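You operate a simulated robot arm through the tools that you are given. There is no shell and no other tool. Be economical: measure what you need, move in short steps, check, and stop when the job is done.

You run a simulated two-armed robot. Do the job below in one go: nothing can be reset, and whatever is moved stays where it is left.

TASK
Add milk to the teal mixing bowl and stir it smooth.
Fine: a little over half full, milk from the cream jug, jug back, hardly a drop spilt. Stir with the wooden spoon from the brown crock, then pass it to your other hand and lay it on the spoon rest. Set down upright: cream jug.

Only the result counts: the job must be done as asked and must still hold three seconds after the hand-in. Knocking over, shifting, dropping, spilling or breaking anything else fails it.

THE ROBOT
Two 7-joint arms with three-finger grippers on one trunk, on a base that drives. Base frame: it is fixed to the floor where the robot stands at the start and does not move with it; the origin is under the middle of the robot, x ahead of it, y to its left, z up. Units: cm, rad, N and s.
The left shoulder is at the start at [7.4, 12.6, 118.2], the right one opposite. With the tool pointing down near the work surface each hand reaches from about 36 to 84 cm from the robot's upright axis, wherever it stands, measured 20 degrees to its own side. Places, roughly: cream jug (14x10x12 cm) [50, 20, 90]; top of the spoon rest [50, -50, 90]. Payload 2.94 kg a hand.
The tool frame of a hand sits at the grasp point between the pads (the TCP): z along the fingers, y along the line on which they close. The tips reach 3 cm beyond it. Largest opening 12.8 cm; the body of the gripper starts 9.3 cm behind the TCP.
Orientation is that of the tool frame in the base frame, as a unit quaternion [x, y, z, w]. With the fingers straight down and closing along the base's y, the tool's x points along the base's -x, its y along +y and its z along -z.

THE INTERFACE
- The arms move only by the tool arm_command. It takes "left_motion", "right_motion" or both (then of equal length, played together; a hand with none holds still); each is a list of rows, each a list of 7 numbers: the turn, a rotation vector about the tool's x, y, z in rad, then the shift along the tool's x, y, z in cm, then the closure, from 0 (fully open) to 1 (shut). In form: [[ax, ay, az, tx, ty, tz, claw], ...]. A call has 1 to 10 rows; each row is the pose to reach, as a shift and turn from the pose commanded when the call began, along the tool's axes at that moment. Rows are played at 5 a second. More than 5 cm and 0.15 rad between two rows, or a gripper value outside its range, and nothing of the call is played. Where a pose cannot be reached the arm comes as near as it can. A force on the tool above 40 N (or 10 N above the force at the start of the call, whichever is more), or a blocked arm, ends the call early, and 0.2 s more pass. Each finger halts on what it meets, pressing with about 25 N; the grip force reading is that of the motor and also rises with nothing between the fingers. The clock runs only during rows and for 0.2 s after the last one: add rows that repeat a pose to give the fingers time. It gives the time, the measured TCP pose, the force on the tool (base axes), the opening and the grip force at its end, in the units of the frame above (readings bear some noise), with the torque about the TCP (base axes, N m) and any sound that the robot's microphone picked up.
- Cameras (640 x 400 px; columns grow to the right, rows downward): "scene" is now at [20.34, -2.11, 137.22]; the picture's right is [-0.22, -0.98, 0.00], its down [-0.32, 0.07, -0.94] and it looks along [0.92, -0.21, -0.33] (base axes); focal length 214 px, centre (320, 200). "left" rides on the left gripper at [6.9, 1.5, -12] in its tool frame; the picture's right is [-0.21, 0.98, 0.00], its down [-0.82, -0.18, -0.54] and it looks along [-0.53, -0.12, 0.84] (tool axes); focal length 251 px, centre (320, 200). "right" rides on the right gripper at [6.9, -1.5, -12] in its tool frame; the picture's right is [0.21, 0.98, 0.00], its down [-0.82, 0.18, -0.54] and it looks along [-0.53, 0.12, 0.84] (tool axes); focal length 251 px, centre (320, 200). There is no depth. A picture from a camera that has moved, and an enlarged one, comes with that camera's place and axes in the base frame and with its lens.
- camera(camera): a new picture of that camera. The clock stands still meanwhile.
- lift_body(by): slides the trunk up (or, below 0, down) by that many cm; the arms and the scene camera ride with it, the base frame stays. It gives what a move gives, with no picture.
- roll_base(legs): drives the robot by 1 to 6 legs, each [ahead, left, turn to the left] in cm, cm and rad, along the robot's own axes; the way and the turn of a leg run together, so that a leg with both is an arc; at most 150 cm and 3.142 rad a leg. The arms and the cameras ride along, it lands a little off, and it stops where it bumps. It gives what a move gives.
- head_to(pan, tilt): turns the head with the scene camera to pan (to the left, within 1.396 rad either way) and tilt (down, from -0.506 to 1.204), counted from straight ahead of the robot. It gives what a move gives.
- inspect(camera, box): a new picture of the part [left, top, right, bottom] of that camera's present view, enlarged. The clock stands still meanwhile.
- sign_off(): hands the job in; it is judged then, once.

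Go step by step. Nothing tells you exact positions but the pictures and the camera data: compare them with the known pose of the tool, close in by small moves and look again before you grip or let go. The budget is 120 turns and 92 pictures, counting those below and the enlarged ones. Unless the task says otherwise, let go and move clear before handing in, and close with one line.

The tools are called after "Call:" by a JSON object that holds its "name" and its "arguments". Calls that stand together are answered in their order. arm_command: Moves the arms, as the interface text tells. Its arguments: {"type":"object","properties":{"left_motion":{"type":"array","items":{"type":"array","items":{"type":"number"}}},"right_motion":{"type":"array","items":{"type":"array","items":{"type":"number"}}}},"required":[]} The other tools are called the same way: lift_body (by) slides the trunk up or down; roll_base (legs) drives the base; head_to (pan, tilt) turns the head that bears the scene camera; camera (camera) takes a picture; inspect (camera, box) takes an enlarged picture of a part of a camera's view; sign_off () hands the job in.

At the start:

```text
time: 0.0
left_tool_pos: [38.59, 15.02, 129.55]
left_tcp_rot: [-0.001, 1.0, -0.001, 0.001]
left_wrist_force: [0.3, 0.8, 0.8]
left_wrist_torque: [0.0, -0.03, 0.04]
left_grip_width: 12.83
left_finger_force: 0.1
right_tool_pos: [31.3, -12.7, 132.79]
right_tcp_rot: [0.0, 1.0, 0.001, 0.0]
right_wrist_force: [0.2, -0.3, -0.1]
right_wrist_torque: [0.0, 0.0, 0.0]
right_grip_width: 12.78
right_finger_force: 0.0
trunk travel left (down, up): [-40.0, 14.7]
robot x, y, heading: [0.15, -0.54, -0.002]
head pan, tilt: [-0.22, 0.339]
```

scene: 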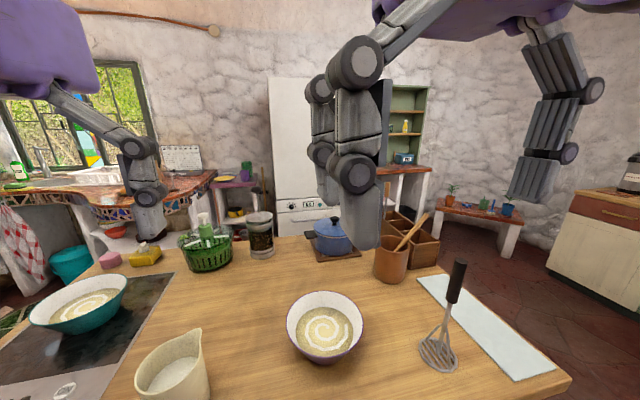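
right: 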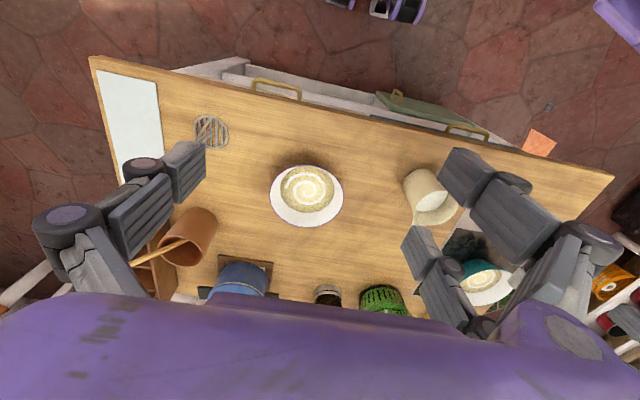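
left: 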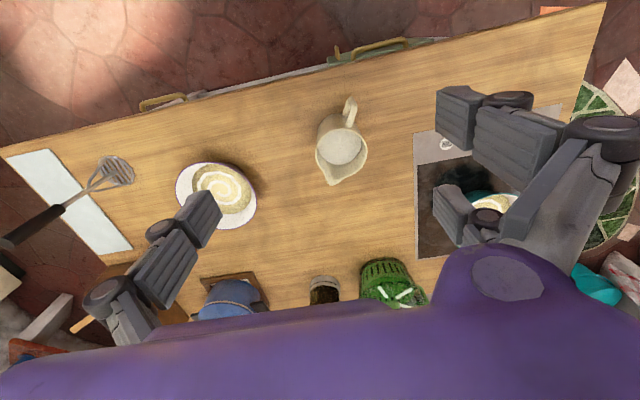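

The teal bowl looks to be far left on the hob near (75, 48), the jug near (51, 17) with its handle towards me, and the crock near (70, -36). I'll look more closely first.

Call:
{"name": "inspect", "arguments": {"camera": "scene", "box": [0, 240, 240, 400]}}

Call:
{"name": "inspect", "arguments": {"camera": "scene", "box": [340, 180, 580, 400]}}

Call:
{"name": "inspect", "arguments": {"camera": "left", "box": [260, 60, 440, 220]}}

```text
2.50 times, centred on (120, 320) of scene
camera zoom: at [20.34, -2.11, 137.22], right [-0.22, -0.98, 0.0], down [-0.32, 0.07, -0.94], along [0.92, -0.21, -0.33], focal length 536 px, centre (820, -100)
```

zoom: 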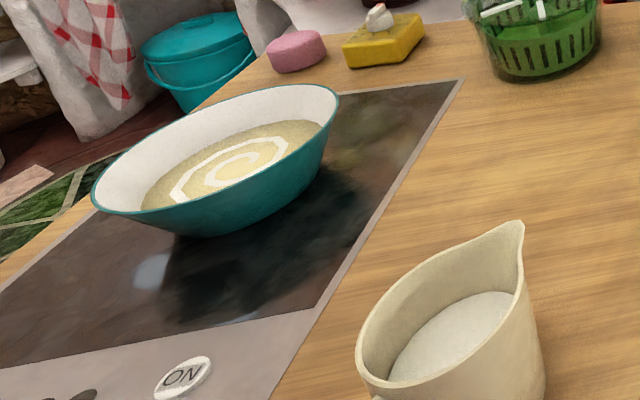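

```text
1.82 times, centred on (460, 290) of scene
camera zoom: at [20.34, -2.11, 137.22], right [-0.22, -0.98, 0.0], down [-0.32, 0.07, -0.94], along [0.92, -0.21, -0.33], focal length 390 px, centre (66, 36)
```

zoom: 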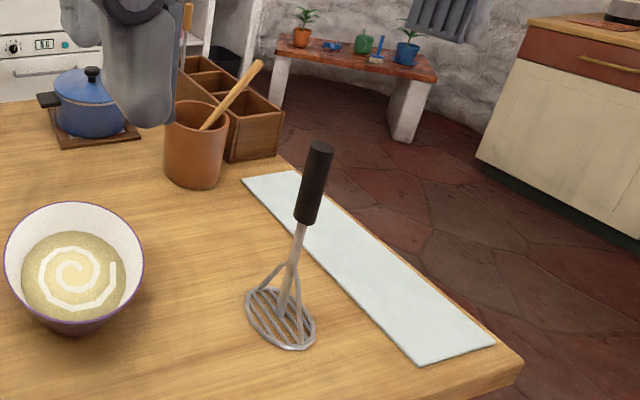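

```text
2.50 times, centred on (350, 140) of left
camera zoom: at [31.68, 16.4, 141.4], right [0.21, 0.98, 0.0], down [0.82, -0.18, 0.54], along [0.53, -0.12, -0.84], focal length 629 px, centre (245, 350)
```

zoom: 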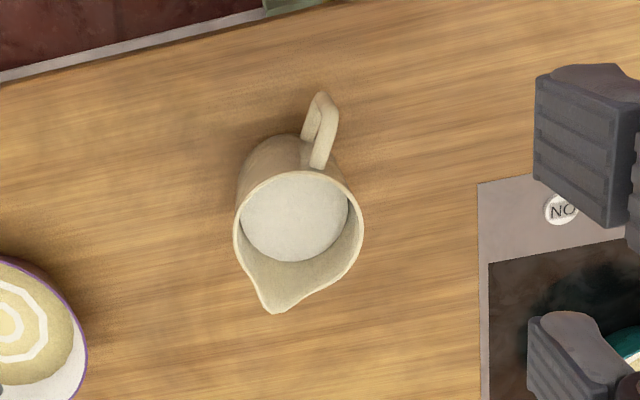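

The strip at (50, -50) is the spoon rest. The jug's spout points about 23° to the right of straight ahead. I'll back up a little to make room, then pitch the left hand forward for a grip around the jug body from the handle side.

Call:
{"name": "roll_base", "arguments": {"legs": [[-12, 0, 0]]}}

Call:
{"name": "arm_command", "arguments": {"left_motion": [[0.025, -0.123, 0.046, 0, 0, 0, 0], [0.05, -0.246, 0.092, 0, 0, 0, 0], [0.075, -0.369, 0.137, 0, 0, 0, 0], [0.1, -0.492, 0.183, 0, 0, 0, 0], [0.125, -0.616, 0.229, 0, 0, 0, 0], [0.15, -0.739, 0.275, 0, 0, 0, 0], [0.175, -0.862, 0.32, 0, 0, 0, 0], [0.2, -0.985, 0.366, 0, 0, 0, 0], [0.2, -0.985, 0.366, 0, 0, 0, 0]]}}

Call:
{"name": "camera", "arguments": {"camera": "left"}}

Call:
{"name": "head_to", "arguments": {"pan": 0.35, "tilt": 0.6}}

Call:
{"name": "camera", "arguments": {"camera": "scene"}}

```text
time: 1.2
left_tool_pos: [26.59, 14.99, 129.45]
left_tcp_rot: [-0.001, 1.0, -0.001, 0.0]
left_wrist_force: [-1.2, 0.0, -0.4]
left_wrist_torque: [0.02, 0.0, 0.01]
left_grip_width: 12.78
left_finger_force: 0.0
right_tool_pos: [19.23, -12.85, 132.87]
right_tcp_rot: [0.0, 1.0, 0.0, -0.001]
right_wrist_force: [0.4, -0.6, 0.4]
right_wrist_torque: [0.03, 0.05, -0.01]
right_grip_width: 12.81
right_finger_force: 0.1
trunk travel left (down, up): [-40.0, 14.7]
robot x, y, heading: [-12.03, -0.11, 0.002]
head pan, tilt: [-0.22, 0.339]
```

```text
time: 3.2
left_tool_pos: [27.28, 15.7, 130.53]
left_tcp_rot: [0.155, 0.871, -0.101, 0.455]
left_wrist_force: [0.5, -0.5, -0.1]
left_wrist_torque: [0.02, 0.0, 0.02]
left_grip_width: 12.8
left_finger_force: 0.0
left hand out of reach, approached as far as the arm can: row 8, 9
right_tool_pos: [19.26, -12.75, 132.78]
right_tcp_rot: [-0.001, 1.0, 0.001, -0.001]
right_wrist_force: [0.4, -0.5, -0.6]
right_wrist_torque: [0.03, 0.05, -0.02]
right_grip_width: 12.83
right_finger_force: 0.1
trunk travel left (down, up): [-40.0, 14.7]
robot x, y, heading: [-12.09, -0.02, 0.005]
head pan, tilt: [-0.22, 0.339]
```

```text
85 pictures are left
camera left: at [15.04, 22.11, 131.45], right [0.47, 0.87, 0.14], down [-0.03, -0.14, 0.99], along [0.88, -0.47, -0.04], focal length 251 px, centre (320, 200)
```

left: 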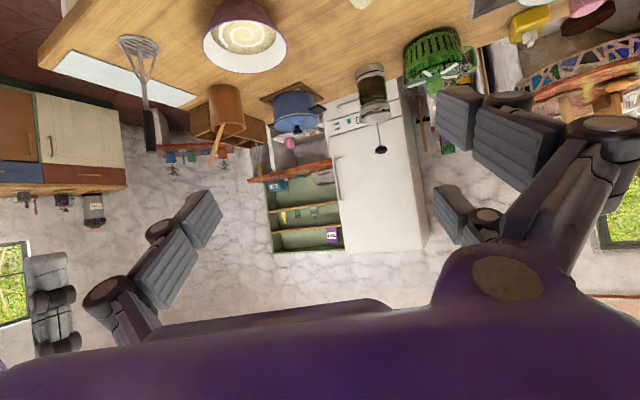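

```text
time: 4.2
left_tool_pos: [27.14, 15.72, 130.48]
left_tcp_rot: [0.153, 0.872, -0.1, 0.455]
left_wrist_force: [0.2, -0.6, -0.3]
left_wrist_torque: [0.01, 0.02, 0.0]
left_grip_width: 12.79
left_finger_force: 0.0
right_tool_pos: [19.14, -12.81, 132.95]
right_tcp_rot: [-0.001, 1.0, 0.001, 0.0]
right_wrist_force: [0.1, -0.6, -0.2]
right_wrist_torque: [-0.01, 0.02, 0.01]
right_grip_width: 12.79
right_finger_force: 0.0
trunk travel left (down, up): [-40.0, 14.7]
robot x, y, heading: [-12.08, -0.02, -0.0]
head pan, tilt: [0.351, 0.6]
```

```text
84 pictures are left
camera scene: at [7.47, 2.98, 134.84], right [0.34, -0.94, 0.0], down [-0.53, -0.19, -0.83], along [0.77, 0.28, -0.56], focal length 214 px, centre (320, 200)
```

scene: 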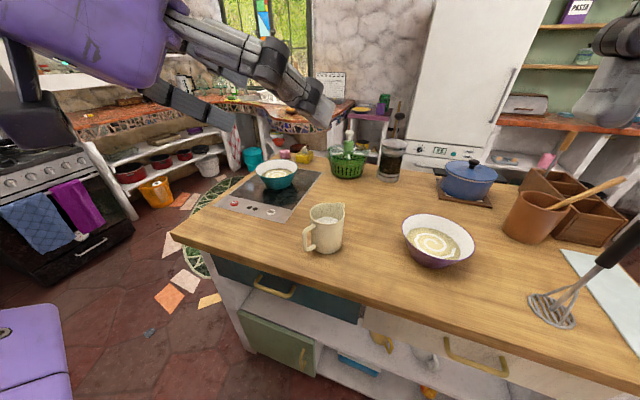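

Body centre of the jug seems to be about (49.5, 17), handle at about (43, 20). I'll move the hand to a spot behind and above the handle.

Call:
{"name": "arm_command", "arguments": {"left_motion": [[0, 0, 0, 2.3, 1.5, 2.9, 0], [0, 0, 0, 4.5, 2.9, 5.8, 0], [0, 0, 0, 6.8, 4.4, 8.8, 0], [0, 0, 0, 9, 5.9, 11.7, 0], [0, 0, 0, 11.3, 7.4, 14.6, 0], [0, 0, 0, 13.5, 8.8, 17.6, 0], [0, 0, 0, 15.8, 10.3, 20.5, 0], [0, 0, 0, 15.8, 10.3, 20.5, 0]]}}

Call:
{"name": "camera", "arguments": {"camera": "left"}}

Call:
{"name": "camera", "arguments": {"camera": "scene"}}

```text
time: 6.0
left_tool_pos: [38.21, 21.18, 107.75]
left_tcp_rot: [0.155, 0.871, -0.102, 0.455]
left_wrist_force: [-1.1, -0.4, -0.7]
left_wrist_torque: [-0.01, 0.0, 0.0]
left_grip_width: 12.81
left_finger_force: 0.1
left hand out of reach, approached as far as the arm can: row 1, 2, 3, 4, 5, 6, 7, 8
right_tool_pos: [19.13, -12.7, 132.84]
right_tcp_rot: [-0.001, 1.0, 0.0, 0.002]
right_wrist_force: [-0.8, 0.0, 0.7]
right_wrist_torque: [0.0, 0.0, 0.01]
right_grip_width: 12.78
right_finger_force: 0.1
trunk travel left (down, up): [-40.0, 14.7]
robot x, y, heading: [-11.8, -0.05, 0.003]
head pan, tilt: [0.351, 0.6]
```

```text
83 pictures are left
camera left: at [26.07, 27.64, 108.77], right [0.47, 0.87, 0.14], down [-0.03, -0.14, 0.99], along [0.88, -0.47, -0.04], focal length 251 px, centre (320, 200)
```

left: 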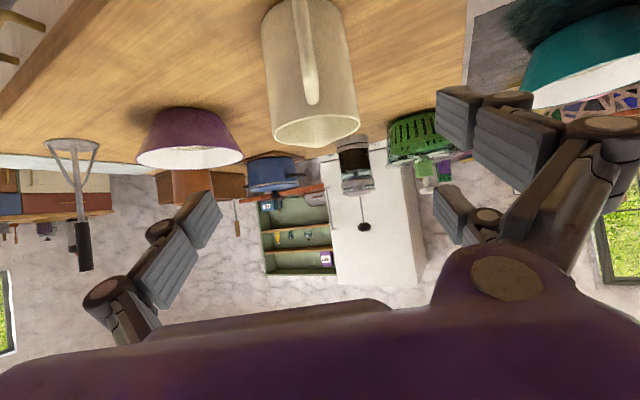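

```text
82 pictures are left
camera scene: at [7.38, 2.96, 134.86], right [0.35, -0.94, 0.0], down [-0.53, -0.2, -0.83], along [0.77, 0.29, -0.56], focal length 214 px, centre (320, 200)
```

scene: 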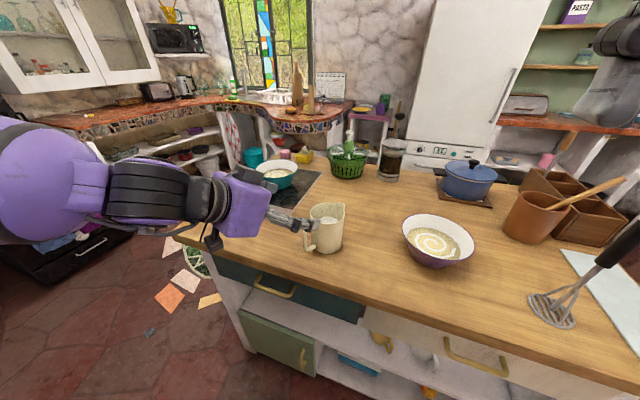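

The hand is near but the arm is too folded there. I'll back up another 10 cm and then come in.

Call:
{"name": "roll_base", "arguments": {"legs": [[-10, 0, 0]]}}

Call:
{"name": "arm_command", "arguments": {"left_motion": [[0, 0, 0, 0, 0, 0, 0], [0, 0, 0, 0, 0, 0, 0]]}}

```text
time: 7.2
left_tool_pos: [28.53, 21.33, 107.75]
left_tcp_rot: [0.153, 0.872, -0.101, 0.454]
left_wrist_force: [-1.0, 0.0, 0.3]
left_wrist_torque: [0.0, 0.02, 0.01]
left_grip_width: 12.8
left_finger_force: 0.1
right_tool_pos: [9.51, -12.71, 132.82]
right_tcp_rot: [-0.002, 1.0, 0.0, 0.001]
right_wrist_force: [-0.6, -0.3, 0.0]
right_wrist_torque: [0.0, 0.0, -0.02]
right_grip_width: 12.77
right_finger_force: 0.2
trunk travel left (down, up): [-40.0, 14.7]
robot x, y, heading: [-21.91, 0.11, 0.003]
head pan, tilt: [0.351, 0.6]
```

```text
time: 7.8
left_tool_pos: [28.53, 21.35, 107.79]
left_tcp_rot: [0.154, 0.872, -0.102, 0.454]
left_wrist_force: [-0.7, -0.3, -0.1]
left_wrist_torque: [-0.01, -0.02, 0.04]
left_grip_width: 12.82
left_finger_force: 0.0
right_tool_pos: [9.5, -12.71, 132.79]
right_tcp_rot: [-0.002, 1.0, 0.001, 0.0]
right_wrist_force: [-0.4, 0.8, 0.3]
right_wrist_torque: [0.02, 0.0, -0.02]
right_grip_width: 12.79
right_finger_force: 0.1
trunk travel left (down, up): [-40.0, 14.7]
robot x, y, heading: [-22.18, 0.26, 0.003]
head pan, tilt: [0.351, 0.6]
```

Call:
{"name": "arm_command", "arguments": {"left_motion": [[0, 0, 0, -1, 0.9, 3.1, 0], [0, 0, 0, -2, 1.8, 6.3, 0], [0, 0, 0, -3.08, 2.72, 9.4, 0], [0, 0, 0, -3.08, 2.72, 9.4, 0]]}}

Call:
{"name": "camera", "arguments": {"camera": "left"}}

Call:
{"name": "head_to", "arguments": {"pan": 0.3, "tilt": 0.5}}

Call:
{"name": "inspect", "arguments": {"camera": "scene", "box": [220, 130, 420, 255]}}

```text
time: 8.8
left_tool_pos: [38.31, 20.2, 104.86]
left_tcp_rot: [0.153, 0.872, -0.1, 0.454]
left_wrist_force: [0.0, 0.4, -0.4]
left_wrist_torque: [0.01, -0.02, 0.0]
left_grip_width: 12.8
left_finger_force: 0.1
right_tool_pos: [9.32, -12.63, 132.88]
right_tcp_rot: [-0.002, 1.0, 0.0, 0.0]
right_wrist_force: [0.2, -0.5, 0.3]
right_wrist_torque: [0.0, -0.03, -0.01]
right_grip_width: 12.82
right_finger_force: 0.0
trunk travel left (down, up): [-40.0, 14.7]
robot x, y, heading: [-22.02, -0.02, 0.003]
head pan, tilt: [0.351, 0.6]
```

```text
81 pictures are left
camera left: at [26.05, 26.65, 105.94], right [0.47, 0.87, 0.14], down [-0.03, -0.14, 0.99], along [0.88, -0.47, -0.04], focal length 251 px, centre (320, 200)
```

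left: 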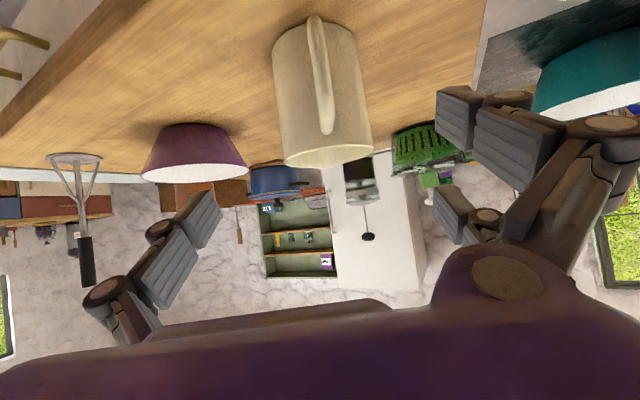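

```text
time: 9.4
left_tool_pos: [38.32, 20.24, 104.99]
left_tcp_rot: [0.153, 0.872, -0.101, 0.455]
left_wrist_force: [0.6, 0.0, 1.1]
left_wrist_torque: [0.01, 0.02, -0.01]
left_grip_width: 12.78
left_finger_force: 0.1
right_tool_pos: [9.36, -12.79, 132.81]
right_tcp_rot: [-0.002, 1.0, 0.0, 0.001]
right_wrist_force: [0.3, 0.8, 0.5]
right_wrist_torque: [-0.02, 0.01, 0.0]
right_grip_width: 12.79
right_finger_force: 0.1
trunk travel left (down, up): [-40.0, 14.7]
robot x, y, heading: [-21.47, -0.28, 0.007]
head pan, tilt: [0.3, 0.499]
```

```text
3.20 times, centred on (320, 192) of scene
camera zoom: at [-1.99, 2.66, 135.75], right [0.3, -0.95, 0.0], down [-0.46, -0.14, -0.88], along [0.84, 0.26, -0.48], focal length 686 px, centre (320, 224)
```

zoom: 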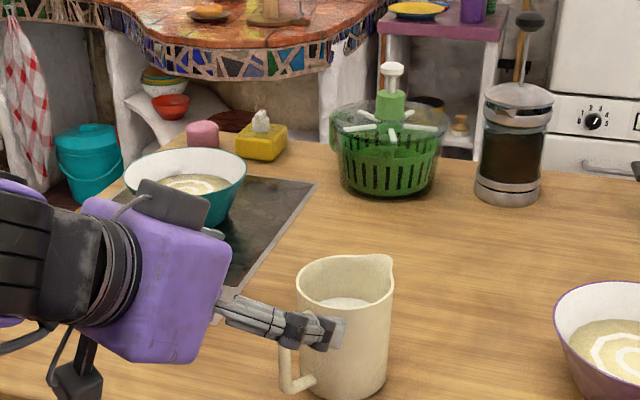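

The hand lines up with the jug: body centred on column ~320, where the tool axis runs. Advancing along the tool axis with fingers open.

Call:
{"name": "arm_command", "arguments": {"left_motion": [[0, 0, 0, 0, 0, 2.8, 0], [0, 0, 0, 0, 0, 5.6, 0], [0, 0, 0, 0, 0, 8.4, 0], [0, 0, 0, 0, 0, 11, 0], [0, 0, 0, 0, 0, 12.4, 0], [0, 0, 0, 0, 0, 13.6, 0]]}}

Call:
{"name": "camera", "arguments": {"camera": "left"}}

Call:
{"name": "inspect", "arguments": {"camera": "scene", "box": [220, 130, 420, 255]}}

```text
time: 10.8
left_tool_pos: [48.62, 16.04, 97.22]
left_tcp_rot: [0.154, 0.871, -0.102, 0.455]
left_wrist_force: [-0.9, -0.2, 0.0]
left_wrist_torque: [0.0, 0.01, -0.01]
left_grip_width: 12.76
left_finger_force: 0.0
right_tool_pos: [9.49, -12.68, 132.88]
right_tcp_rot: [-0.002, 1.0, 0.0, 0.0]
right_wrist_force: [0.8, 0.1, 0.3]
right_wrist_torque: [0.03, 0.03, 0.0]
right_grip_width: 12.81
right_finger_force: 0.1
trunk travel left (down, up): [-40.0, 14.7]
robot x, y, heading: [-22.35, 0.3, 0.005]
head pan, tilt: [0.3, 0.499]
```

```text
79 pictures are left
camera left: at [36.45, 22.45, 98.2], right [0.47, 0.87, 0.14], down [-0.03, -0.14, 0.99], along [0.88, -0.47, -0.04], focal length 251 px, centre (320, 200)
```

left: 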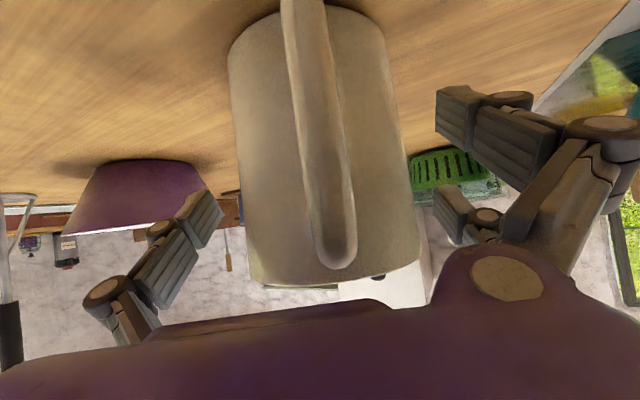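

```text
3.20 times, centred on (320, 192) of scene
camera zoom: at [-1.93, 2.64, 135.74], right [0.3, -0.95, 0.0], down [-0.46, -0.14, -0.88], along [0.84, 0.26, -0.48], focal length 686 px, centre (320, 224)
```

zoom: 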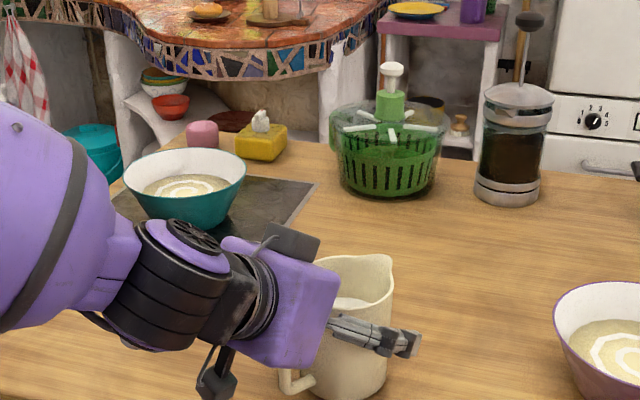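

Call:
{"name": "arm_command", "arguments": {"left_motion": [[0, 0, 0, 0, -0.2, 0, 0.1], [0, 0, 0, 0, -0.2, 0, 0.2], [0, 0, 0, 0, -0.2, 0, 0.3], [0, 0, 0, 0, -0.2, 0, 0.5], [0, 0, 0, 0, -0.2, 0, 1], [0, 0, 0, 0, -0.2, 0, 1]]}}

Call:
{"name": "camera", "arguments": {"camera": "left"}}

```text
time: 12.2
left_tool_pos: [48.7, 16.05, 97.37]
left_tcp_rot: [0.153, 0.872, -0.1, 0.454]
left_wrist_force: [1.1, 3.5, 4.0]
left_wrist_torque: [0.53, -0.22, 0.0]
left_grip_width: 9.06
left_finger_force: 25.1
right_tool_pos: [9.35, -12.64, 132.8]
right_tcp_rot: [-0.003, 1.0, 0.001, 0.0]
right_wrist_force: [-0.1, 0.6, 0.7]
right_wrist_torque: [0.02, 0.01, 0.02]
right_grip_width: 12.78
right_finger_force: 0.1
trunk travel left (down, up): [-40.0, 14.7]
robot x, y, heading: [-21.79, 0.25, 0.001]
head pan, tilt: [0.3, 0.499]
```

```text
77 pictures are left
camera left: at [36.34, 22.38, 98.29], right [0.47, 0.87, 0.14], down [-0.03, -0.14, 0.99], along [0.88, -0.47, -0.04], focal length 251 px, centre (320, 200)
```

left: 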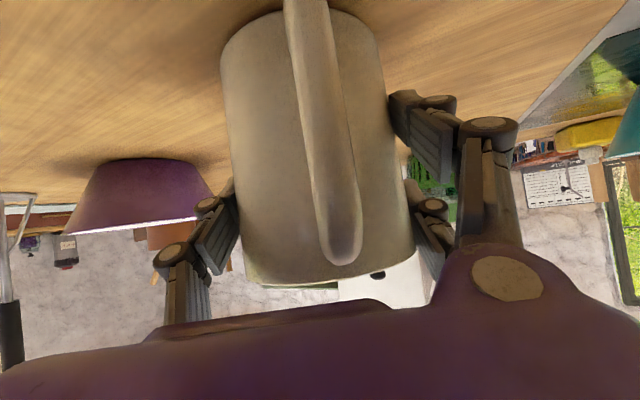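

Gripped at 9.1 cm. Lifting slowly.

Call:
{"name": "arm_command", "arguments": {"left_motion": [[0, 0, 0, -0.8, -0.2, -0.6, 1], [0, 0, 0, -1.65, -0.2, -1.1, 1], [0, 0, 0, -3.3, -0.3, -2.2, 1], [0, 0, 0, -4.9, -0.4, -3.4, 1], [0, 0, 0, -6.6, -0.5, -4.5, 1], [0, 0, 0, -8.2, -0.55, -5.7, 1], [0, 0, 0, -9.9, -0.6, -6.8, 1], [0, 0, 0, -9.9, -0.6, -6.8, 1]]}}

Call:
{"name": "camera", "arguments": {"camera": "scene"}}

```text
time: 14.0
left_tool_pos: [48.55, 15.7, 109.02]
left_tcp_rot: [0.154, 0.872, -0.101, 0.453]
left_wrist_force: [-0.4, 0.1, -5.6]
left_wrist_torque: [0.0, -0.08, -0.04]
left_grip_width: 8.84
left_finger_force: 24.6
right_tool_pos: [9.49, -12.73, 132.89]
right_tcp_rot: [-0.003, 1.0, 0.0, 0.0]
right_wrist_force: [0.1, 0.7, 0.5]
right_wrist_torque: [-0.02, 0.01, -0.02]
right_grip_width: 12.79
right_finger_force: 0.0
trunk travel left (down, up): [-40.0, 14.7]
robot x, y, heading: [-21.9, -0.06, 0.005]
head pan, tilt: [0.3, 0.499]
```

```text
76 pictures are left
camera scene: at [-1.9, 2.7, 135.73], right [0.3, -0.95, 0.0], down [-0.46, -0.14, -0.88], along [0.84, 0.26, -0.48], focal length 214 px, centre (320, 200)
```

scene: 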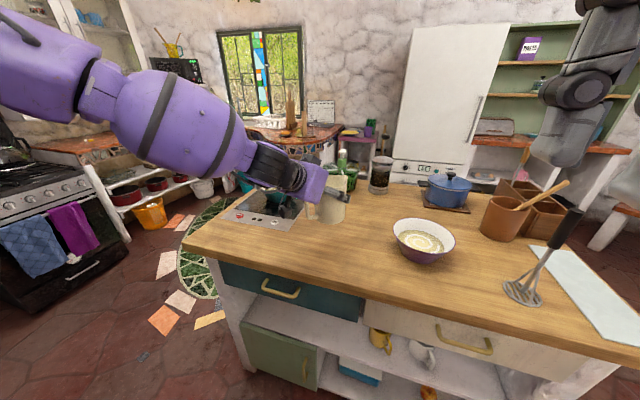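

Call:
{"name": "camera", "arguments": {"camera": "left"}}

Call:
{"name": "inspect", "arguments": {"camera": "scene", "box": [240, 130, 400, 230]}}

```text
75 pictures are left
camera left: at [36.3, 22.11, 110.06], right [0.47, 0.87, 0.14], down [-0.03, -0.14, 0.99], along [0.88, -0.47, -0.04], focal length 251 px, centre (320, 200)
```

left: 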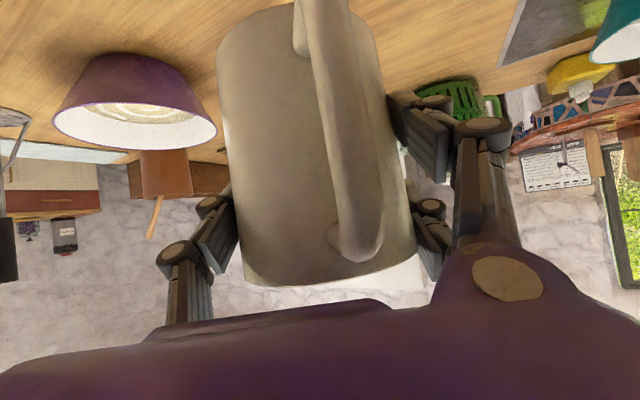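

```text
4.00 times, centred on (320, 180) of scene
camera zoom: at [-1.9, 2.7, 135.73], right [0.3, -0.95, 0.0], down [-0.46, -0.14, -0.88], along [0.84, 0.26, -0.48], focal length 858 px, centre (320, 280)
```

zoom: 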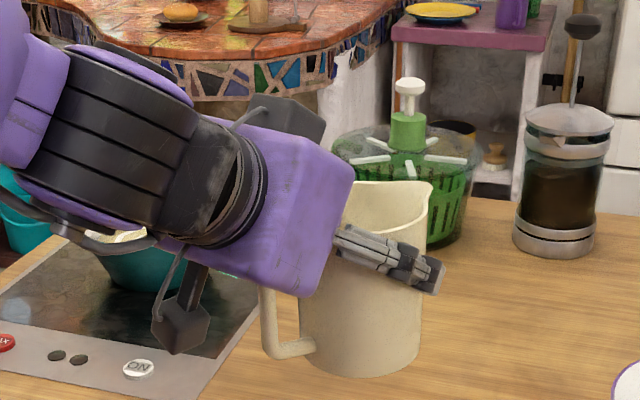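

The jug is held upright. I'll lift a bit more, then slide the whole robot left towards the bowl.

Call:
{"name": "arm_command", "arguments": {"left_motion": [[0, 0, 0, -1.6, -0.1, -1.1, 1], [0, 0, 0, -3.3, -0.15, -2.2, 1], [0, 0, 0, -4.9, -0.2, -3.4, 1], [0, 0, 0, -4.9, -0.2, -3.4, 1]]}}

Call:
{"name": "roll_base", "arguments": {"legs": [[0, 15, 0], [0, 13, 0]]}}

Call:
{"name": "head_to", "arguments": {"pan": 0.25, "tilt": 0.45}}

Call:
{"name": "camera", "arguments": {"camera": "scene"}}

Call:
{"name": "camera", "arguments": {"camera": "right"}}

```text
time: 15.0
left_tool_pos: [48.55, 15.73, 115.01]
left_tcp_rot: [0.153, 0.872, -0.101, 0.453]
left_wrist_force: [0.5, -0.3, -5.1]
left_wrist_torque: [0.0, -0.05, 0.03]
left_grip_width: 8.84
left_finger_force: 25.0
right_tool_pos: [9.55, -12.64, 132.88]
right_tcp_rot: [-0.001, 1.0, 0.0, 0.0]
right_wrist_force: [0.2, -0.3, 0.2]
right_wrist_torque: [0.01, 0.02, -0.01]
right_grip_width: 12.8
right_finger_force: 0.1
trunk travel left (down, up): [-40.0, 14.7]
robot x, y, heading: [-21.84, -0.02, 0.005]
head pan, tilt: [0.3, 0.499]
```

```text
time: 18.4
left_tool_pos: [48.35, 43.84, 115.02]
left_tcp_rot: [0.153, 0.871, -0.101, 0.455]
left_wrist_force: [-0.4, -0.1, -4.3]
left_wrist_torque: [-0.03, -0.03, 0.0]
left_grip_width: 8.84
left_finger_force: 24.8
right_tool_pos: [9.31, 15.19, 132.84]
right_tcp_rot: [-0.002, 1.0, 0.0, 0.0]
right_wrist_force: [-0.2, 0.5, -0.5]
right_wrist_torque: [0.02, -0.01, 0.03]
right_grip_width: 12.81
right_finger_force: 0.1
trunk travel left (down, up): [-40.0, 14.7]
robot x, y, heading: [-22.07, 27.96, 0.008]
head pan, tilt: [0.3, 0.499]
```

```text
time: 19.0
left_tool_pos: [48.38, 43.9, 114.98]
left_tcp_rot: [0.152, 0.872, -0.1, 0.454]
left_wrist_force: [-0.4, -0.2, -4.9]
left_wrist_torque: [-0.06, -0.05, -0.01]
left_grip_width: 8.85
left_finger_force: 24.9
right_tool_pos: [9.23, 15.43, 132.82]
right_tcp_rot: [-0.001, 1.0, 0.001, 0.0]
right_wrist_force: [0.2, 0.4, -0.3]
right_wrist_torque: [0.0, 0.02, 0.01]
right_grip_width: 12.8
right_finger_force: 0.1
trunk travel left (down, up): [-40.0, 14.7]
robot x, y, heading: [-22.16, 27.82, 0.009]
head pan, tilt: [0.25, 0.45]
```

```text
73 pictures are left
camera scene: at [-1.86, 30.28, 136.19], right [0.25, -0.97, 0.0], down [-0.42, -0.11, -0.9], along [0.87, 0.23, -0.44], focal length 214 px, centre (320, 200)
```

scene: 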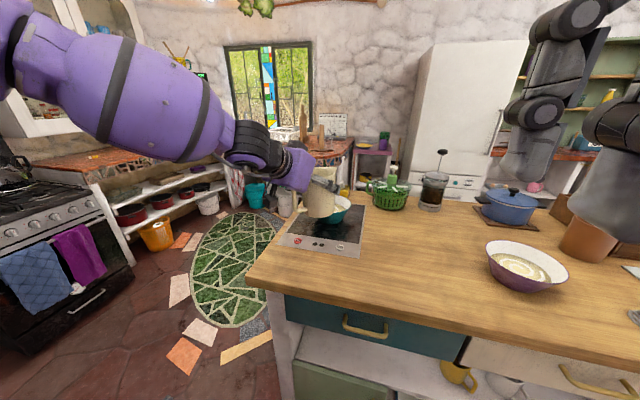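

```text
72 pictures are left
camera right: at [2.43, 13.69, 144.88], right [-0.22, 0.98, 0.0], down [0.82, 0.18, 0.54], along [0.53, 0.12, -0.84], focal length 251 px, centre (320, 200)
```

right: 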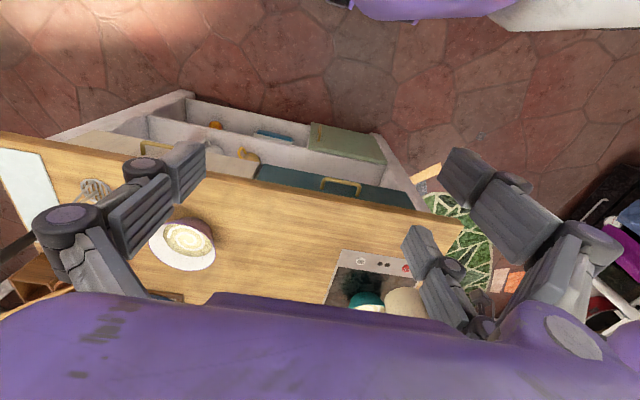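

The jug blocks the head view of the bowl, so I'll bring the right hand around as an extra eye, looking left at the bowl.

Call:
{"name": "arm_command", "arguments": {"right_motion": [[0, 0, -0.12, -4.3, 0, 1.1, 0], [0, 0, -0.24, -8.6, 0, 2.2, 0], [0, 0, -0.36, -12.9, 0, 3.3, 0], [0, 0, -0.48, -17.2, 0, 4.4, 0], [0, 0, -0.6, -21.5, 0, 5.5, 0], [0, 0, -0.72, -25.8, 0, 6.6, 0], [0, 0, -0.84, -30.1, 0, 7.7, 0], [0, 0, -0.96, -34.4, 0, 8.8, 0], [0, 0, -1.08, -38.7, 0, 9.9, 0], [0, 0, -1.17, -42, 0, 11, 0]]}}

Call:
{"name": "camera", "arguments": {"camera": "right"}}

```text
time: 21.2
left_tool_pos: [48.35, 43.71, 115.07]
left_tcp_rot: [0.153, 0.872, -0.101, 0.455]
left_wrist_force: [-0.1, -0.6, -4.9]
left_wrist_torque: [-0.01, -0.03, 0.03]
left_grip_width: 8.85
left_finger_force: 24.5
right_tool_pos: [33.25, 23.31, 118.2]
right_tcp_rot: [-0.544, 0.839, -0.001, 0.004]
right_wrist_force: [-0.1, -0.8, 0.6]
right_wrist_torque: [0.02, -0.01, 0.03]
right_grip_width: 12.79
right_finger_force: 0.1
right hand out of reach, approached as far as the arm can: row 7, 8, 9, 10
trunk travel left (down, up): [-40.0, 14.7]
robot x, y, heading: [-22.33, 28.05, 0.002]
head pan, tilt: [0.25, 0.45]
```

```text
71 pictures are left
camera right: at [31.7, 16.14, 130.16], right [-0.98, 0.2, -0.01], down [0.17, 0.82, 0.54], along [0.12, 0.53, -0.84], focal length 251 px, centre (320, 200)
```

right: 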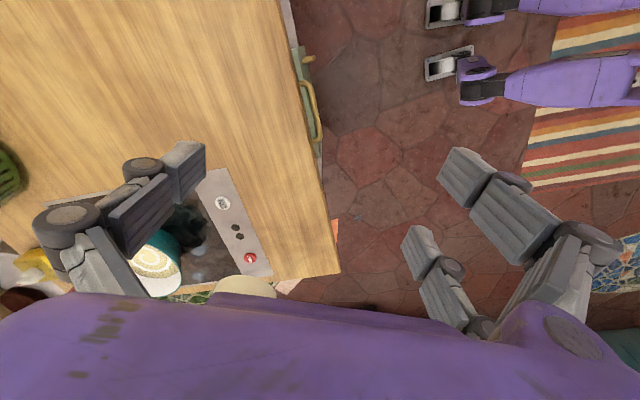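

The inward yaw was too far for the right arm; I'll ease it and move the hand forward and right.

Call:
{"name": "arm_command", "arguments": {"right_motion": [[0, 0, 0.12, 0.2, -4, 0, 0], [0, 0, 0.24, 0.4, -8, 0, 0], [0, 0, 0.36, 0.6, -12, 0, 0], [0, 0, 0.48, 0.8, -16, 0, 0], [0, 0, 0.6, 1, -20, 0, 0], [0, 0, 0.6, 1, -20, 0, 0]]}}

Call:
{"name": "camera", "arguments": {"camera": "right"}}

```text
time: 22.6
left_tool_pos: [48.33, 43.65, 115.0]
left_tcp_rot: [0.153, 0.872, -0.1, 0.454]
left_wrist_force: [-0.9, -0.2, -5.0]
left_wrist_torque: [0.03, -0.06, 0.04]
left_grip_width: 8.85
left_finger_force: 24.8
right_tool_pos: [47.87, 14.73, 117.06]
right_tcp_rot: [-0.281, 0.96, 0.0, 0.001]
right_wrist_force: [-0.3, -0.7, -0.1]
right_wrist_torque: [-0.03, -0.03, -0.02]
right_grip_width: 12.82
right_finger_force: 0.1
right hand out of reach, approached as far as the arm can: row 1, 2, 3, 4, 5, 6
trunk travel left (down, up): [-40.0, 14.7]
robot x, y, heading: [-22.02, 27.78, 0.004]
head pan, tilt: [0.25, 0.45]
```

```text
70 pictures are left
camera right: at [42.84, 9.6, 129.07], right [-0.71, 0.71, 0.0], down [0.59, 0.6, 0.54], along [0.38, 0.38, -0.84], focal length 251 px, centre (320, 200)
```

right: 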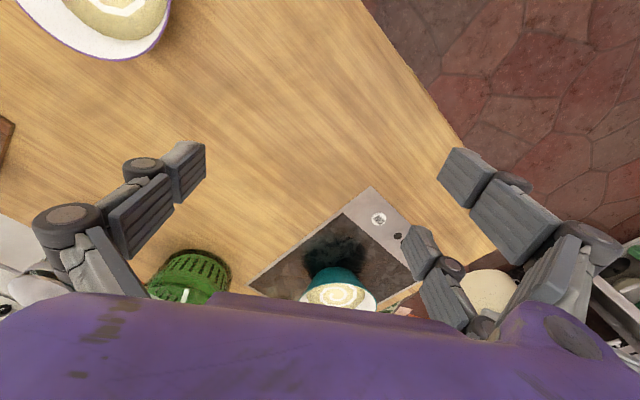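

I can see the bowl at the edge of the view; pitch the right hand up a little for a clear look.

Call:
{"name": "arm_command", "arguments": {"right_motion": [[0, -0.14, 0, 0, 0, -1, 0], [0, -0.28, 0, 0, 0, -2, 0], [0, -0.42, 0, 0, 0, -3, 0], [0, -0.56, 0, 0, 0, -4, 0], [0, -0.7, 0, 0, 0, -5, 0], [0, -0.7, 0, 0, 0, -5, 0]]}}

Call:
{"name": "camera", "arguments": {"camera": "right"}}

```text
time: 24.0
left_tool_pos: [48.46, 43.88, 115.02]
left_tcp_rot: [0.152, 0.872, -0.1, 0.454]
left_wrist_force: [-0.1, 0.6, -4.8]
left_wrist_torque: [-0.03, -0.04, 0.01]
left_grip_width: 8.85
left_finger_force: 24.6
right_tool_pos: [47.84, 14.46, 122.08]
right_tcp_rot: [-0.267, 0.9, 0.098, 0.329]
right_wrist_force: [0.0, 0.2, -0.5]
right_wrist_torque: [0.0, -0.02, -0.02]
right_grip_width: 12.76
right_finger_force: 0.1
trunk travel left (down, up): [-40.0, 14.7]
robot x, y, heading: [-22.03, 28.03, 0.003]
head pan, tilt: [0.25, 0.45]
```

```text
69 pictures are left
camera right: at [37.69, 6.15, 126.93], right [-0.67, 0.73, -0.14], down [0.14, 0.3, 0.94], along [0.73, 0.61, -0.3], focal length 251 px, centre (320, 200)
```

right: 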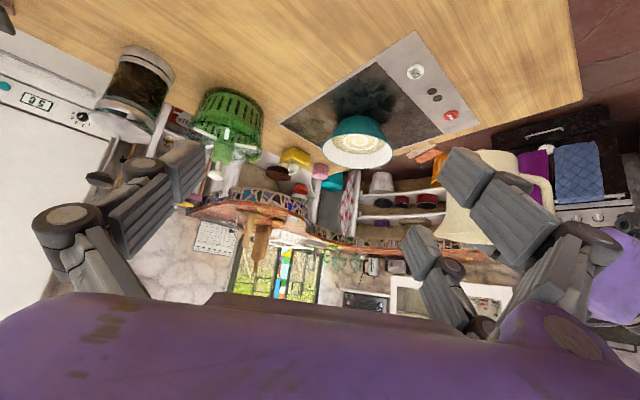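

Call:
{"name": "inspect", "arguments": {"camera": "right", "box": [290, 60, 450, 180]}}

```text
3.33 times, centred on (370, 120) of right
camera zoom: at [37.69, 6.15, 126.93], right [-0.67, 0.73, -0.14], down [0.14, 0.3, 0.94], along [0.73, 0.61, -0.3], focal length 838 px, centre (153, 467)
```

zoom: 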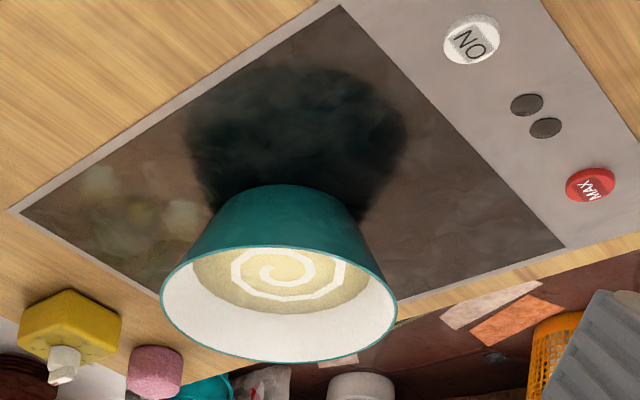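

The bowl works out at about (74, 45.5), rim z ≈ 97, about 17 cm across, with the liquid at ~40% height. I'll drive so the spout comes just short of the bowl's centre.

Call:
{"name": "roll_base", "arguments": {"legs": [[12, 5, 0]]}}

Call:
{"name": "camera", "arguments": {"camera": "right"}}

Call:
{"name": "camera", "arguments": {"camera": "scene"}}

```text
time: 25.3
left_tool_pos: [60.27, 48.92, 115.27]
left_tcp_rot: [0.152, 0.872, -0.1, 0.455]
left_wrist_force: [0.8, 0.7, -4.7]
left_wrist_torque: [-0.01, -0.08, -0.01]
left_grip_width: 8.83
left_finger_force: 25.1
right_tool_pos: [59.68, 19.7, 122.37]
right_tcp_rot: [-0.267, 0.9, 0.098, 0.33]
right_wrist_force: [-1.1, -0.1, 0.0]
right_wrist_torque: [0.0, -0.02, 0.0]
right_grip_width: 12.79
right_finger_force: 0.1
trunk travel left (down, up): [-40.0, 14.7]
robot x, y, heading: [-10.08, 33.05, 0.005]
head pan, tilt: [0.25, 0.45]
```

```text
67 pictures are left
camera right: at [49.59, 11.21, 127.0], right [-0.67, 0.73, -0.14], down [0.14, 0.3, 0.94], along [0.73, 0.61, -0.3], focal length 251 px, centre (320, 200)
```

right: 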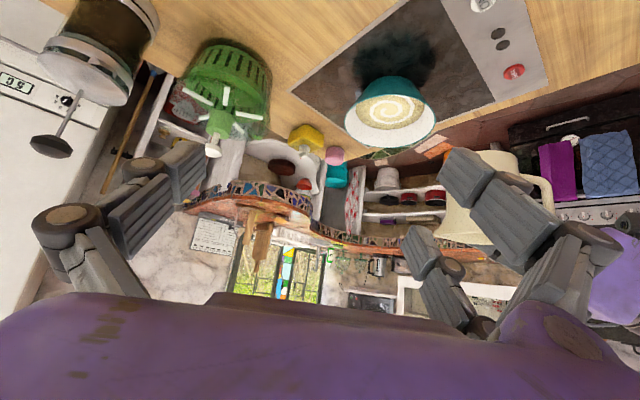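

```text
66 pictures are left
camera scene: at [10.02, 35.29, 136.21], right [0.25, -0.97, 0.0], down [-0.42, -0.11, -0.9], along [0.87, 0.23, -0.43], focal length 214 px, centre (320, 200)
```

scene: 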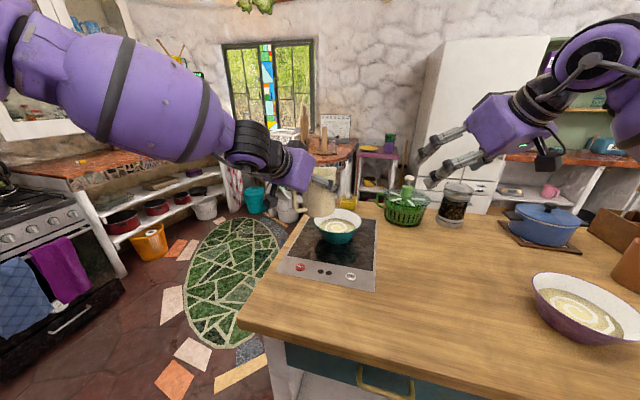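

Call:
{"name": "arm_command", "arguments": {"left_motion": [[0, 0, 0, 1.1, 0.5, 2.5, 1], [0, 0, 0, 2.2, 1, 5, 1], [0, 0, 0, 3.3, 1.45, 7.4, 1], [0, 0, 0, 3.3, 1.45, 7.4, 1]], "right_motion": [[0, 0, 0, 2.4, 1.3, -2, 0], [0, 0, 0, 4.8, 2.6, -4, 0], [0, 0, 0, 7.2, 3.8, -6.1, 0], [0, 0, 0, 7.2, 3.8, -6.1, 0]]}}

Call:
{"name": "camera", "arguments": {"camera": "right"}}

```text
time: 26.3
left_tool_pos: [64.63, 48.58, 108.04]
left_tcp_rot: [0.152, 0.872, -0.1, 0.454]
left_wrist_force: [0.3, -0.2, -4.2]
left_wrist_torque: [-0.05, -0.05, -0.03]
left_grip_width: 8.83
left_finger_force: 24.9
right_tool_pos: [49.74, 17.8, 122.41]
right_tcp_rot: [-0.267, 0.901, 0.098, 0.329]
right_wrist_force: [-0.1, 0.0, 0.3]
right_wrist_torque: [-0.01, -0.03, 0.0]
right_grip_width: 12.79
right_finger_force: 0.1
trunk travel left (down, up): [-40.0, 14.7]
robot x, y, heading: [-10.22, 33.16, 0.005]
head pan, tilt: [0.25, 0.45]
```

```text
65 pictures are left
camera right: at [39.7, 9.26, 127.03], right [-0.67, 0.73, -0.14], down [0.14, 0.3, 0.94], along [0.73, 0.61, -0.3], focal length 251 px, centre (320, 200)
```

right: 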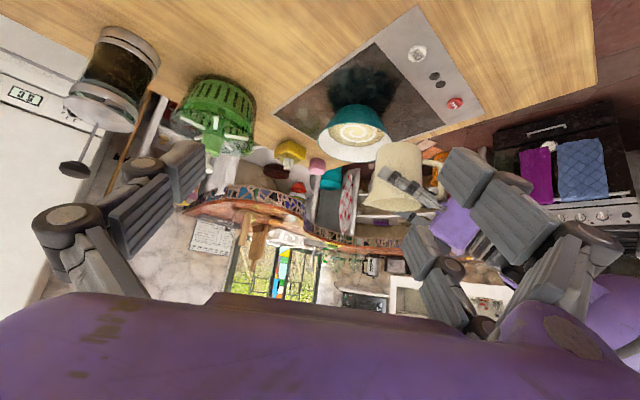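

Call:
{"name": "inspect", "arguments": {"camera": "right", "box": [310, 90, 470, 220]}}

```text
3.08 times, centred on (390, 155) of right
camera zoom: at [39.7, 9.26, 127.03], right [-0.67, 0.73, -0.14], down [0.14, 0.3, 0.94], along [0.73, 0.61, -0.3], focal length 774 px, centre (105, 338)
```

zoom: 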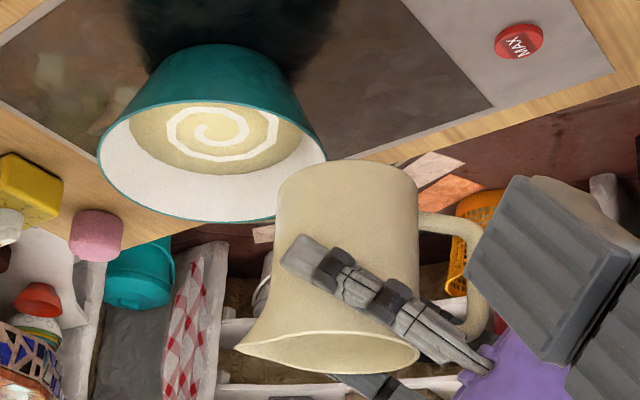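

The spout tip is at about (69.5, 45, 112), heading for just short of the bowl centre. Starting to tilt in steps.

Call:
{"name": "arm_command", "arguments": {"left_motion": [[0, 0.1, 0, 0, 0, 0, 1], [0, 0.2, 0, 0, 0, 0, 1], [0, 0.3, 0, 0, 0, 0, 1], [0, 0.4, 0, 0, 0, 0, 1], [0, 0.5, 0, 0, 0, 0, 1], [0, 0.6, 0, 0, 0, 0, 1], [0, 0.6, 0, 0, 0, 0, 1]]}}

Call:
{"name": "inspect", "arguments": {"camera": "right", "box": [310, 90, 470, 220]}}

```text
time: 27.9
left_tool_pos: [63.59, 55.57, 109.21]
left_tcp_rot: [0.185, 0.963, -0.055, 0.189]
left_wrist_force: [0.8, 2.0, -4.8]
left_wrist_torque: [-0.11, -0.08, -0.03]
left_grip_width: 8.79
left_finger_force: 25.1
left hand out of reach, approached as far as the arm can: row 4, 5, 6, 7
right_tool_pos: [49.83, 17.91, 122.24]
right_tcp_rot: [-0.267, 0.901, 0.097, 0.328]
right_wrist_force: [-0.9, 0.4, -0.4]
right_wrist_torque: [-0.05, 0.02, 0.02]
right_grip_width: 12.8
right_finger_force: 0.0
trunk travel left (down, up): [-40.0, 14.7]
robot x, y, heading: [-10.12, 32.95, 0.009]
head pan, tilt: [0.25, 0.45]
```

```text
3.08 times, centred on (390, 155) of right
camera zoom: at [39.82, 9.56, 127.04], right [-0.67, 0.73, -0.14], down [0.14, 0.31, 0.94], along [0.73, 0.61, -0.3], focal length 774 px, centre (105, 338)
```

zoom: 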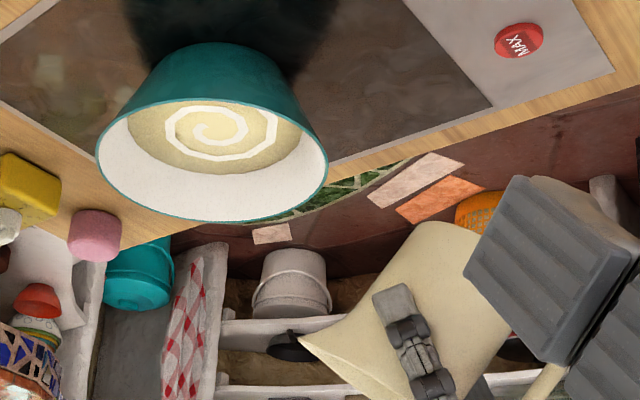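

The arm ran out of reach with that inward-turned wrist and drifted left, with nothing poured. I'll set the jug upright again, straighten the wrist yaw, and come closer.

Call:
{"name": "arm_command", "arguments": {"left_motion": [[0, -0.1, 0, 0, 0, 0, 1], [0, -0.2, 0, 0, 0, 0, 1], [0, -0.3, 0, 0, 0, 0, 1], [0, -0.4, 0, 0, 0, 0, 1], [0, -0.5, 0, 0, 0, 0, 1], [0, -0.6, 0, 0, 0, 0, 1], [0, -0.6, 0, 0, 0, 0, 1]]}}

Call:
{"name": "roll_base", "arguments": {"legs": [[-4, 0, 0]]}}

Call:
{"name": "arm_command", "arguments": {"left_motion": [[-0.082, -0.003, -0.057, 0, 0, 0, 1], [-0.165, -0.007, -0.113, 0, 0, 0, 1], [-0.247, -0.01, -0.17, 0, 0, 0, 1], [-0.33, -0.014, -0.227, 0, 0, 0, 1], [-0.33, -0.014, -0.227, 0, 0, 0, 1]]}}

Call:
{"name": "camera", "arguments": {"camera": "right"}}

```text
time: 29.5
left_tool_pos: [63.58, 55.13, 109.48]
left_tcp_rot: [0.152, 0.872, -0.1, 0.455]
left_wrist_force: [0.0, 0.3, -4.5]
left_wrist_torque: [-0.01, -0.02, -0.01]
left_grip_width: 8.84
left_finger_force: 24.5
right_tool_pos: [49.82, 17.72, 122.25]
right_tcp_rot: [-0.267, 0.901, 0.097, 0.329]
right_wrist_force: [0.0, 0.0, -0.1]
right_wrist_torque: [0.01, 0.02, 0.0]
right_grip_width: 12.82
right_finger_force: 0.1
trunk travel left (down, up): [-40.0, 14.7]
robot x, y, heading: [-10.15, 32.97, 0.01]
head pan, tilt: [0.25, 0.45]
```

```text
time: 30.4
left_tool_pos: [59.87, 55.16, 109.46]
left_tcp_rot: [0.153, 0.872, -0.1, 0.453]
left_wrist_force: [-0.5, 0.5, -5.5]
left_wrist_torque: [-0.04, -0.04, 0.0]
left_grip_width: 8.86
left_finger_force: 25.4
right_tool_pos: [46.03, 17.64, 122.25]
right_tcp_rot: [-0.266, 0.902, 0.098, 0.327]
right_wrist_force: [-0.7, -0.1, -0.2]
right_wrist_torque: [-0.01, -0.01, 0.0]
right_grip_width: 12.8
right_finger_force: 0.0
trunk travel left (down, up): [-40.0, 14.7]
robot x, y, heading: [-13.89, 32.59, 0.011]
head pan, tilt: [0.25, 0.45]
```

```text
time: 31.6
left_tool_pos: [59.48, 55.26, 109.44]
left_tcp_rot: [-0.024, 0.885, -0.007, 0.464]
left_wrist_force: [0.3, 0.4, -4.5]
left_wrist_torque: [-0.01, -0.04, -0.03]
left_grip_width: 8.82
left_finger_force: 25.0
right_tool_pos: [45.92, 17.69, 122.21]
right_tcp_rot: [-0.267, 0.901, 0.098, 0.329]
right_wrist_force: [0.0, 0.3, -0.1]
right_wrist_torque: [-0.02, -0.03, 0.01]
right_grip_width: 12.82
right_finger_force: 0.0
trunk travel left (down, up): [-40.0, 14.7]
robot x, y, heading: [-14.21, 33.03, 0.011]
head pan, tilt: [0.25, 0.45]
```

```text
62 pictures are left
camera right: at [35.81, 9.29, 127.03], right [-0.67, 0.73, -0.14], down [0.14, 0.3, 0.94], along [0.73, 0.61, -0.3], focal length 251 px, centre (320, 200)
```

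right: 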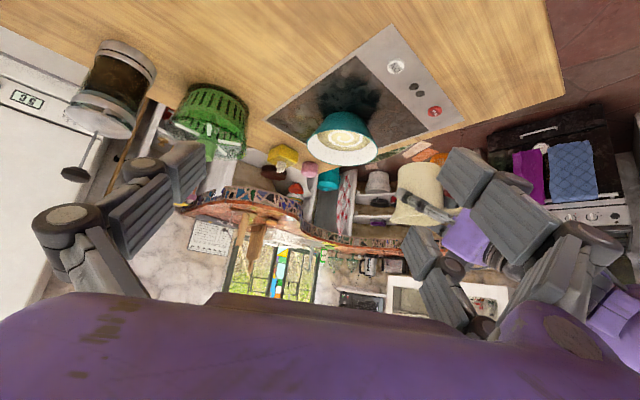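

Call:
{"name": "arm_command", "arguments": {"left_motion": [[0, 0, 0, 1.9, -1.6, -2.6, 1], [0, 0, 0, 3.8, -3.3, -5.2, 1], [0, 0, 0, 5.6, -4.95, -7.85, 1], [0, 0.12, 0, 5.6, -4.95, -7.85, 1], [0, 0.24, 0, 5.6, -4.95, -7.85, 1], [0, 0.36, 0, 5.6, -4.95, -7.85, 1], [0, 0.48, 0, 5.6, -4.95, -7.85, 1], [0, 0.48, 0, 5.6, -4.95, -7.85, 1]]}}

Call:
{"name": "arm_command", "arguments": {"left_motion": [[0, -0.12, 0, 0, 0, 0, 1], [0, -0.24, 0, 0, 0, 0, 1], [0, -0.36, 0, 0, 0, 0, 1], [0, -0.48, 0, 0, 0, 0, 1], [0, -0.48, 0, 0, 0, 0, 1]]}}

```text
time: 33.4
left_tool_pos: [50.19, 49.78, 109.63]
left_tcp_rot: [-0.023, 0.97, -0.013, 0.241]
left_wrist_force: [-0.8, 0.1, -5.3]
left_wrist_torque: [0.03, -0.1, 0.02]
left_grip_width: 8.8
left_finger_force: 25.0
right_tool_pos: [46.0, 17.66, 122.25]
right_tcp_rot: [-0.267, 0.9, 0.098, 0.329]
right_wrist_force: [-0.3, -0.7, -0.5]
right_wrist_torque: [-0.04, -0.02, 0.0]
right_grip_width: 12.8
right_finger_force: 0.1
trunk travel left (down, up): [-40.0, 14.7]
robot x, y, heading: [-13.72, 32.74, 0.004]
head pan, tilt: [0.25, 0.45]
```

```text
time: 34.6
left_tool_pos: [50.17, 49.99, 109.47]
left_tcp_rot: [-0.024, 0.885, -0.008, 0.465]
left_wrist_force: [-0.1, -0.4, -5.4]
left_wrist_torque: [0.01, -0.04, -0.04]
left_grip_width: 8.84
left_finger_force: 24.7
right_tool_pos: [46.0, 17.64, 122.39]
right_tcp_rot: [-0.267, 0.901, 0.098, 0.328]
right_wrist_force: [0.7, 0.3, -1.2]
right_wrist_torque: [0.0, -0.03, -0.01]
right_grip_width: 12.8
right_finger_force: 0.1
trunk travel left (down, up): [-40.0, 14.7]
robot x, y, heading: [-14.29, 33.34, 0.007]
head pan, tilt: [0.25, 0.45]
```

Tilting works at this stance. Now driving up to the bowl.

Call:
{"name": "roll_base", "arguments": {"legs": [[14, -3.7, 0]]}}

Call:
{"name": "arm_command", "arguments": {"right_motion": [[0, 0, 0, 2.4, 1.3, -2, 0], [0, 0, 0, 4.8, 2.6, -4, 0], [0, 0, 0, 7.2, 3.8, -6.1, 0], [0, 0, 0, 7.2, 3.8, -6.1, 0]]}}

Call:
{"name": "camera", "arguments": {"camera": "right"}}

```text
time: 35.9
left_tool_pos: [64.13, 46.22, 109.47]
left_tcp_rot: [-0.024, 0.885, -0.008, 0.465]
left_wrist_force: [0.2, -0.6, -4.3]
left_wrist_torque: [-0.02, -0.07, 0.01]
left_grip_width: 8.87
left_finger_force: 25.0
right_tool_pos: [59.85, 13.98, 122.31]
right_tcp_rot: [-0.265, 0.901, 0.097, 0.329]
right_wrist_force: [0.4, -0.6, 0.0]
right_wrist_torque: [0.01, -0.02, -0.01]
right_grip_width: 12.81
right_finger_force: 0.0
trunk travel left (down, up): [-40.0, 14.7]
robot x, y, heading: [0.01, 29.64, 0.007]
head pan, tilt: [0.25, 0.45]
```

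```text
time: 36.9
left_tool_pos: [64.18, 46.32, 109.42]
left_tcp_rot: [-0.023, 0.886, -0.008, 0.464]
left_wrist_force: [0.0, 0.4, -4.1]
left_wrist_torque: [-0.02, -0.06, -0.03]
left_grip_width: 8.84
left_finger_force: 24.8
right_tool_pos: [49.89, 11.95, 122.38]
right_tcp_rot: [-0.266, 0.901, 0.098, 0.329]
right_wrist_force: [0.2, 0.1, -0.6]
right_wrist_torque: [-0.06, 0.02, -0.02]
right_grip_width: 12.8
right_finger_force: 0.1
trunk travel left (down, up): [-40.0, 14.7]
robot x, y, heading: [0.06, 29.48, 0.005]
head pan, tilt: [0.25, 0.45]
```

```text
61 pictures are left
camera right: at [39.83, 3.57, 127.13], right [-0.67, 0.73, -0.14], down [0.14, 0.3, 0.94], along [0.73, 0.61, -0.3], focal length 251 px, centre (320, 200)
```

right: 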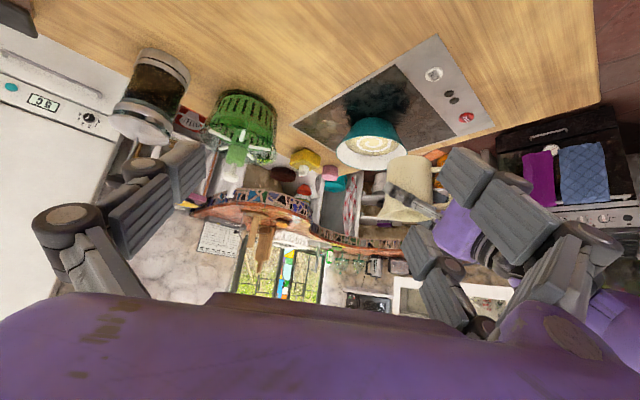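

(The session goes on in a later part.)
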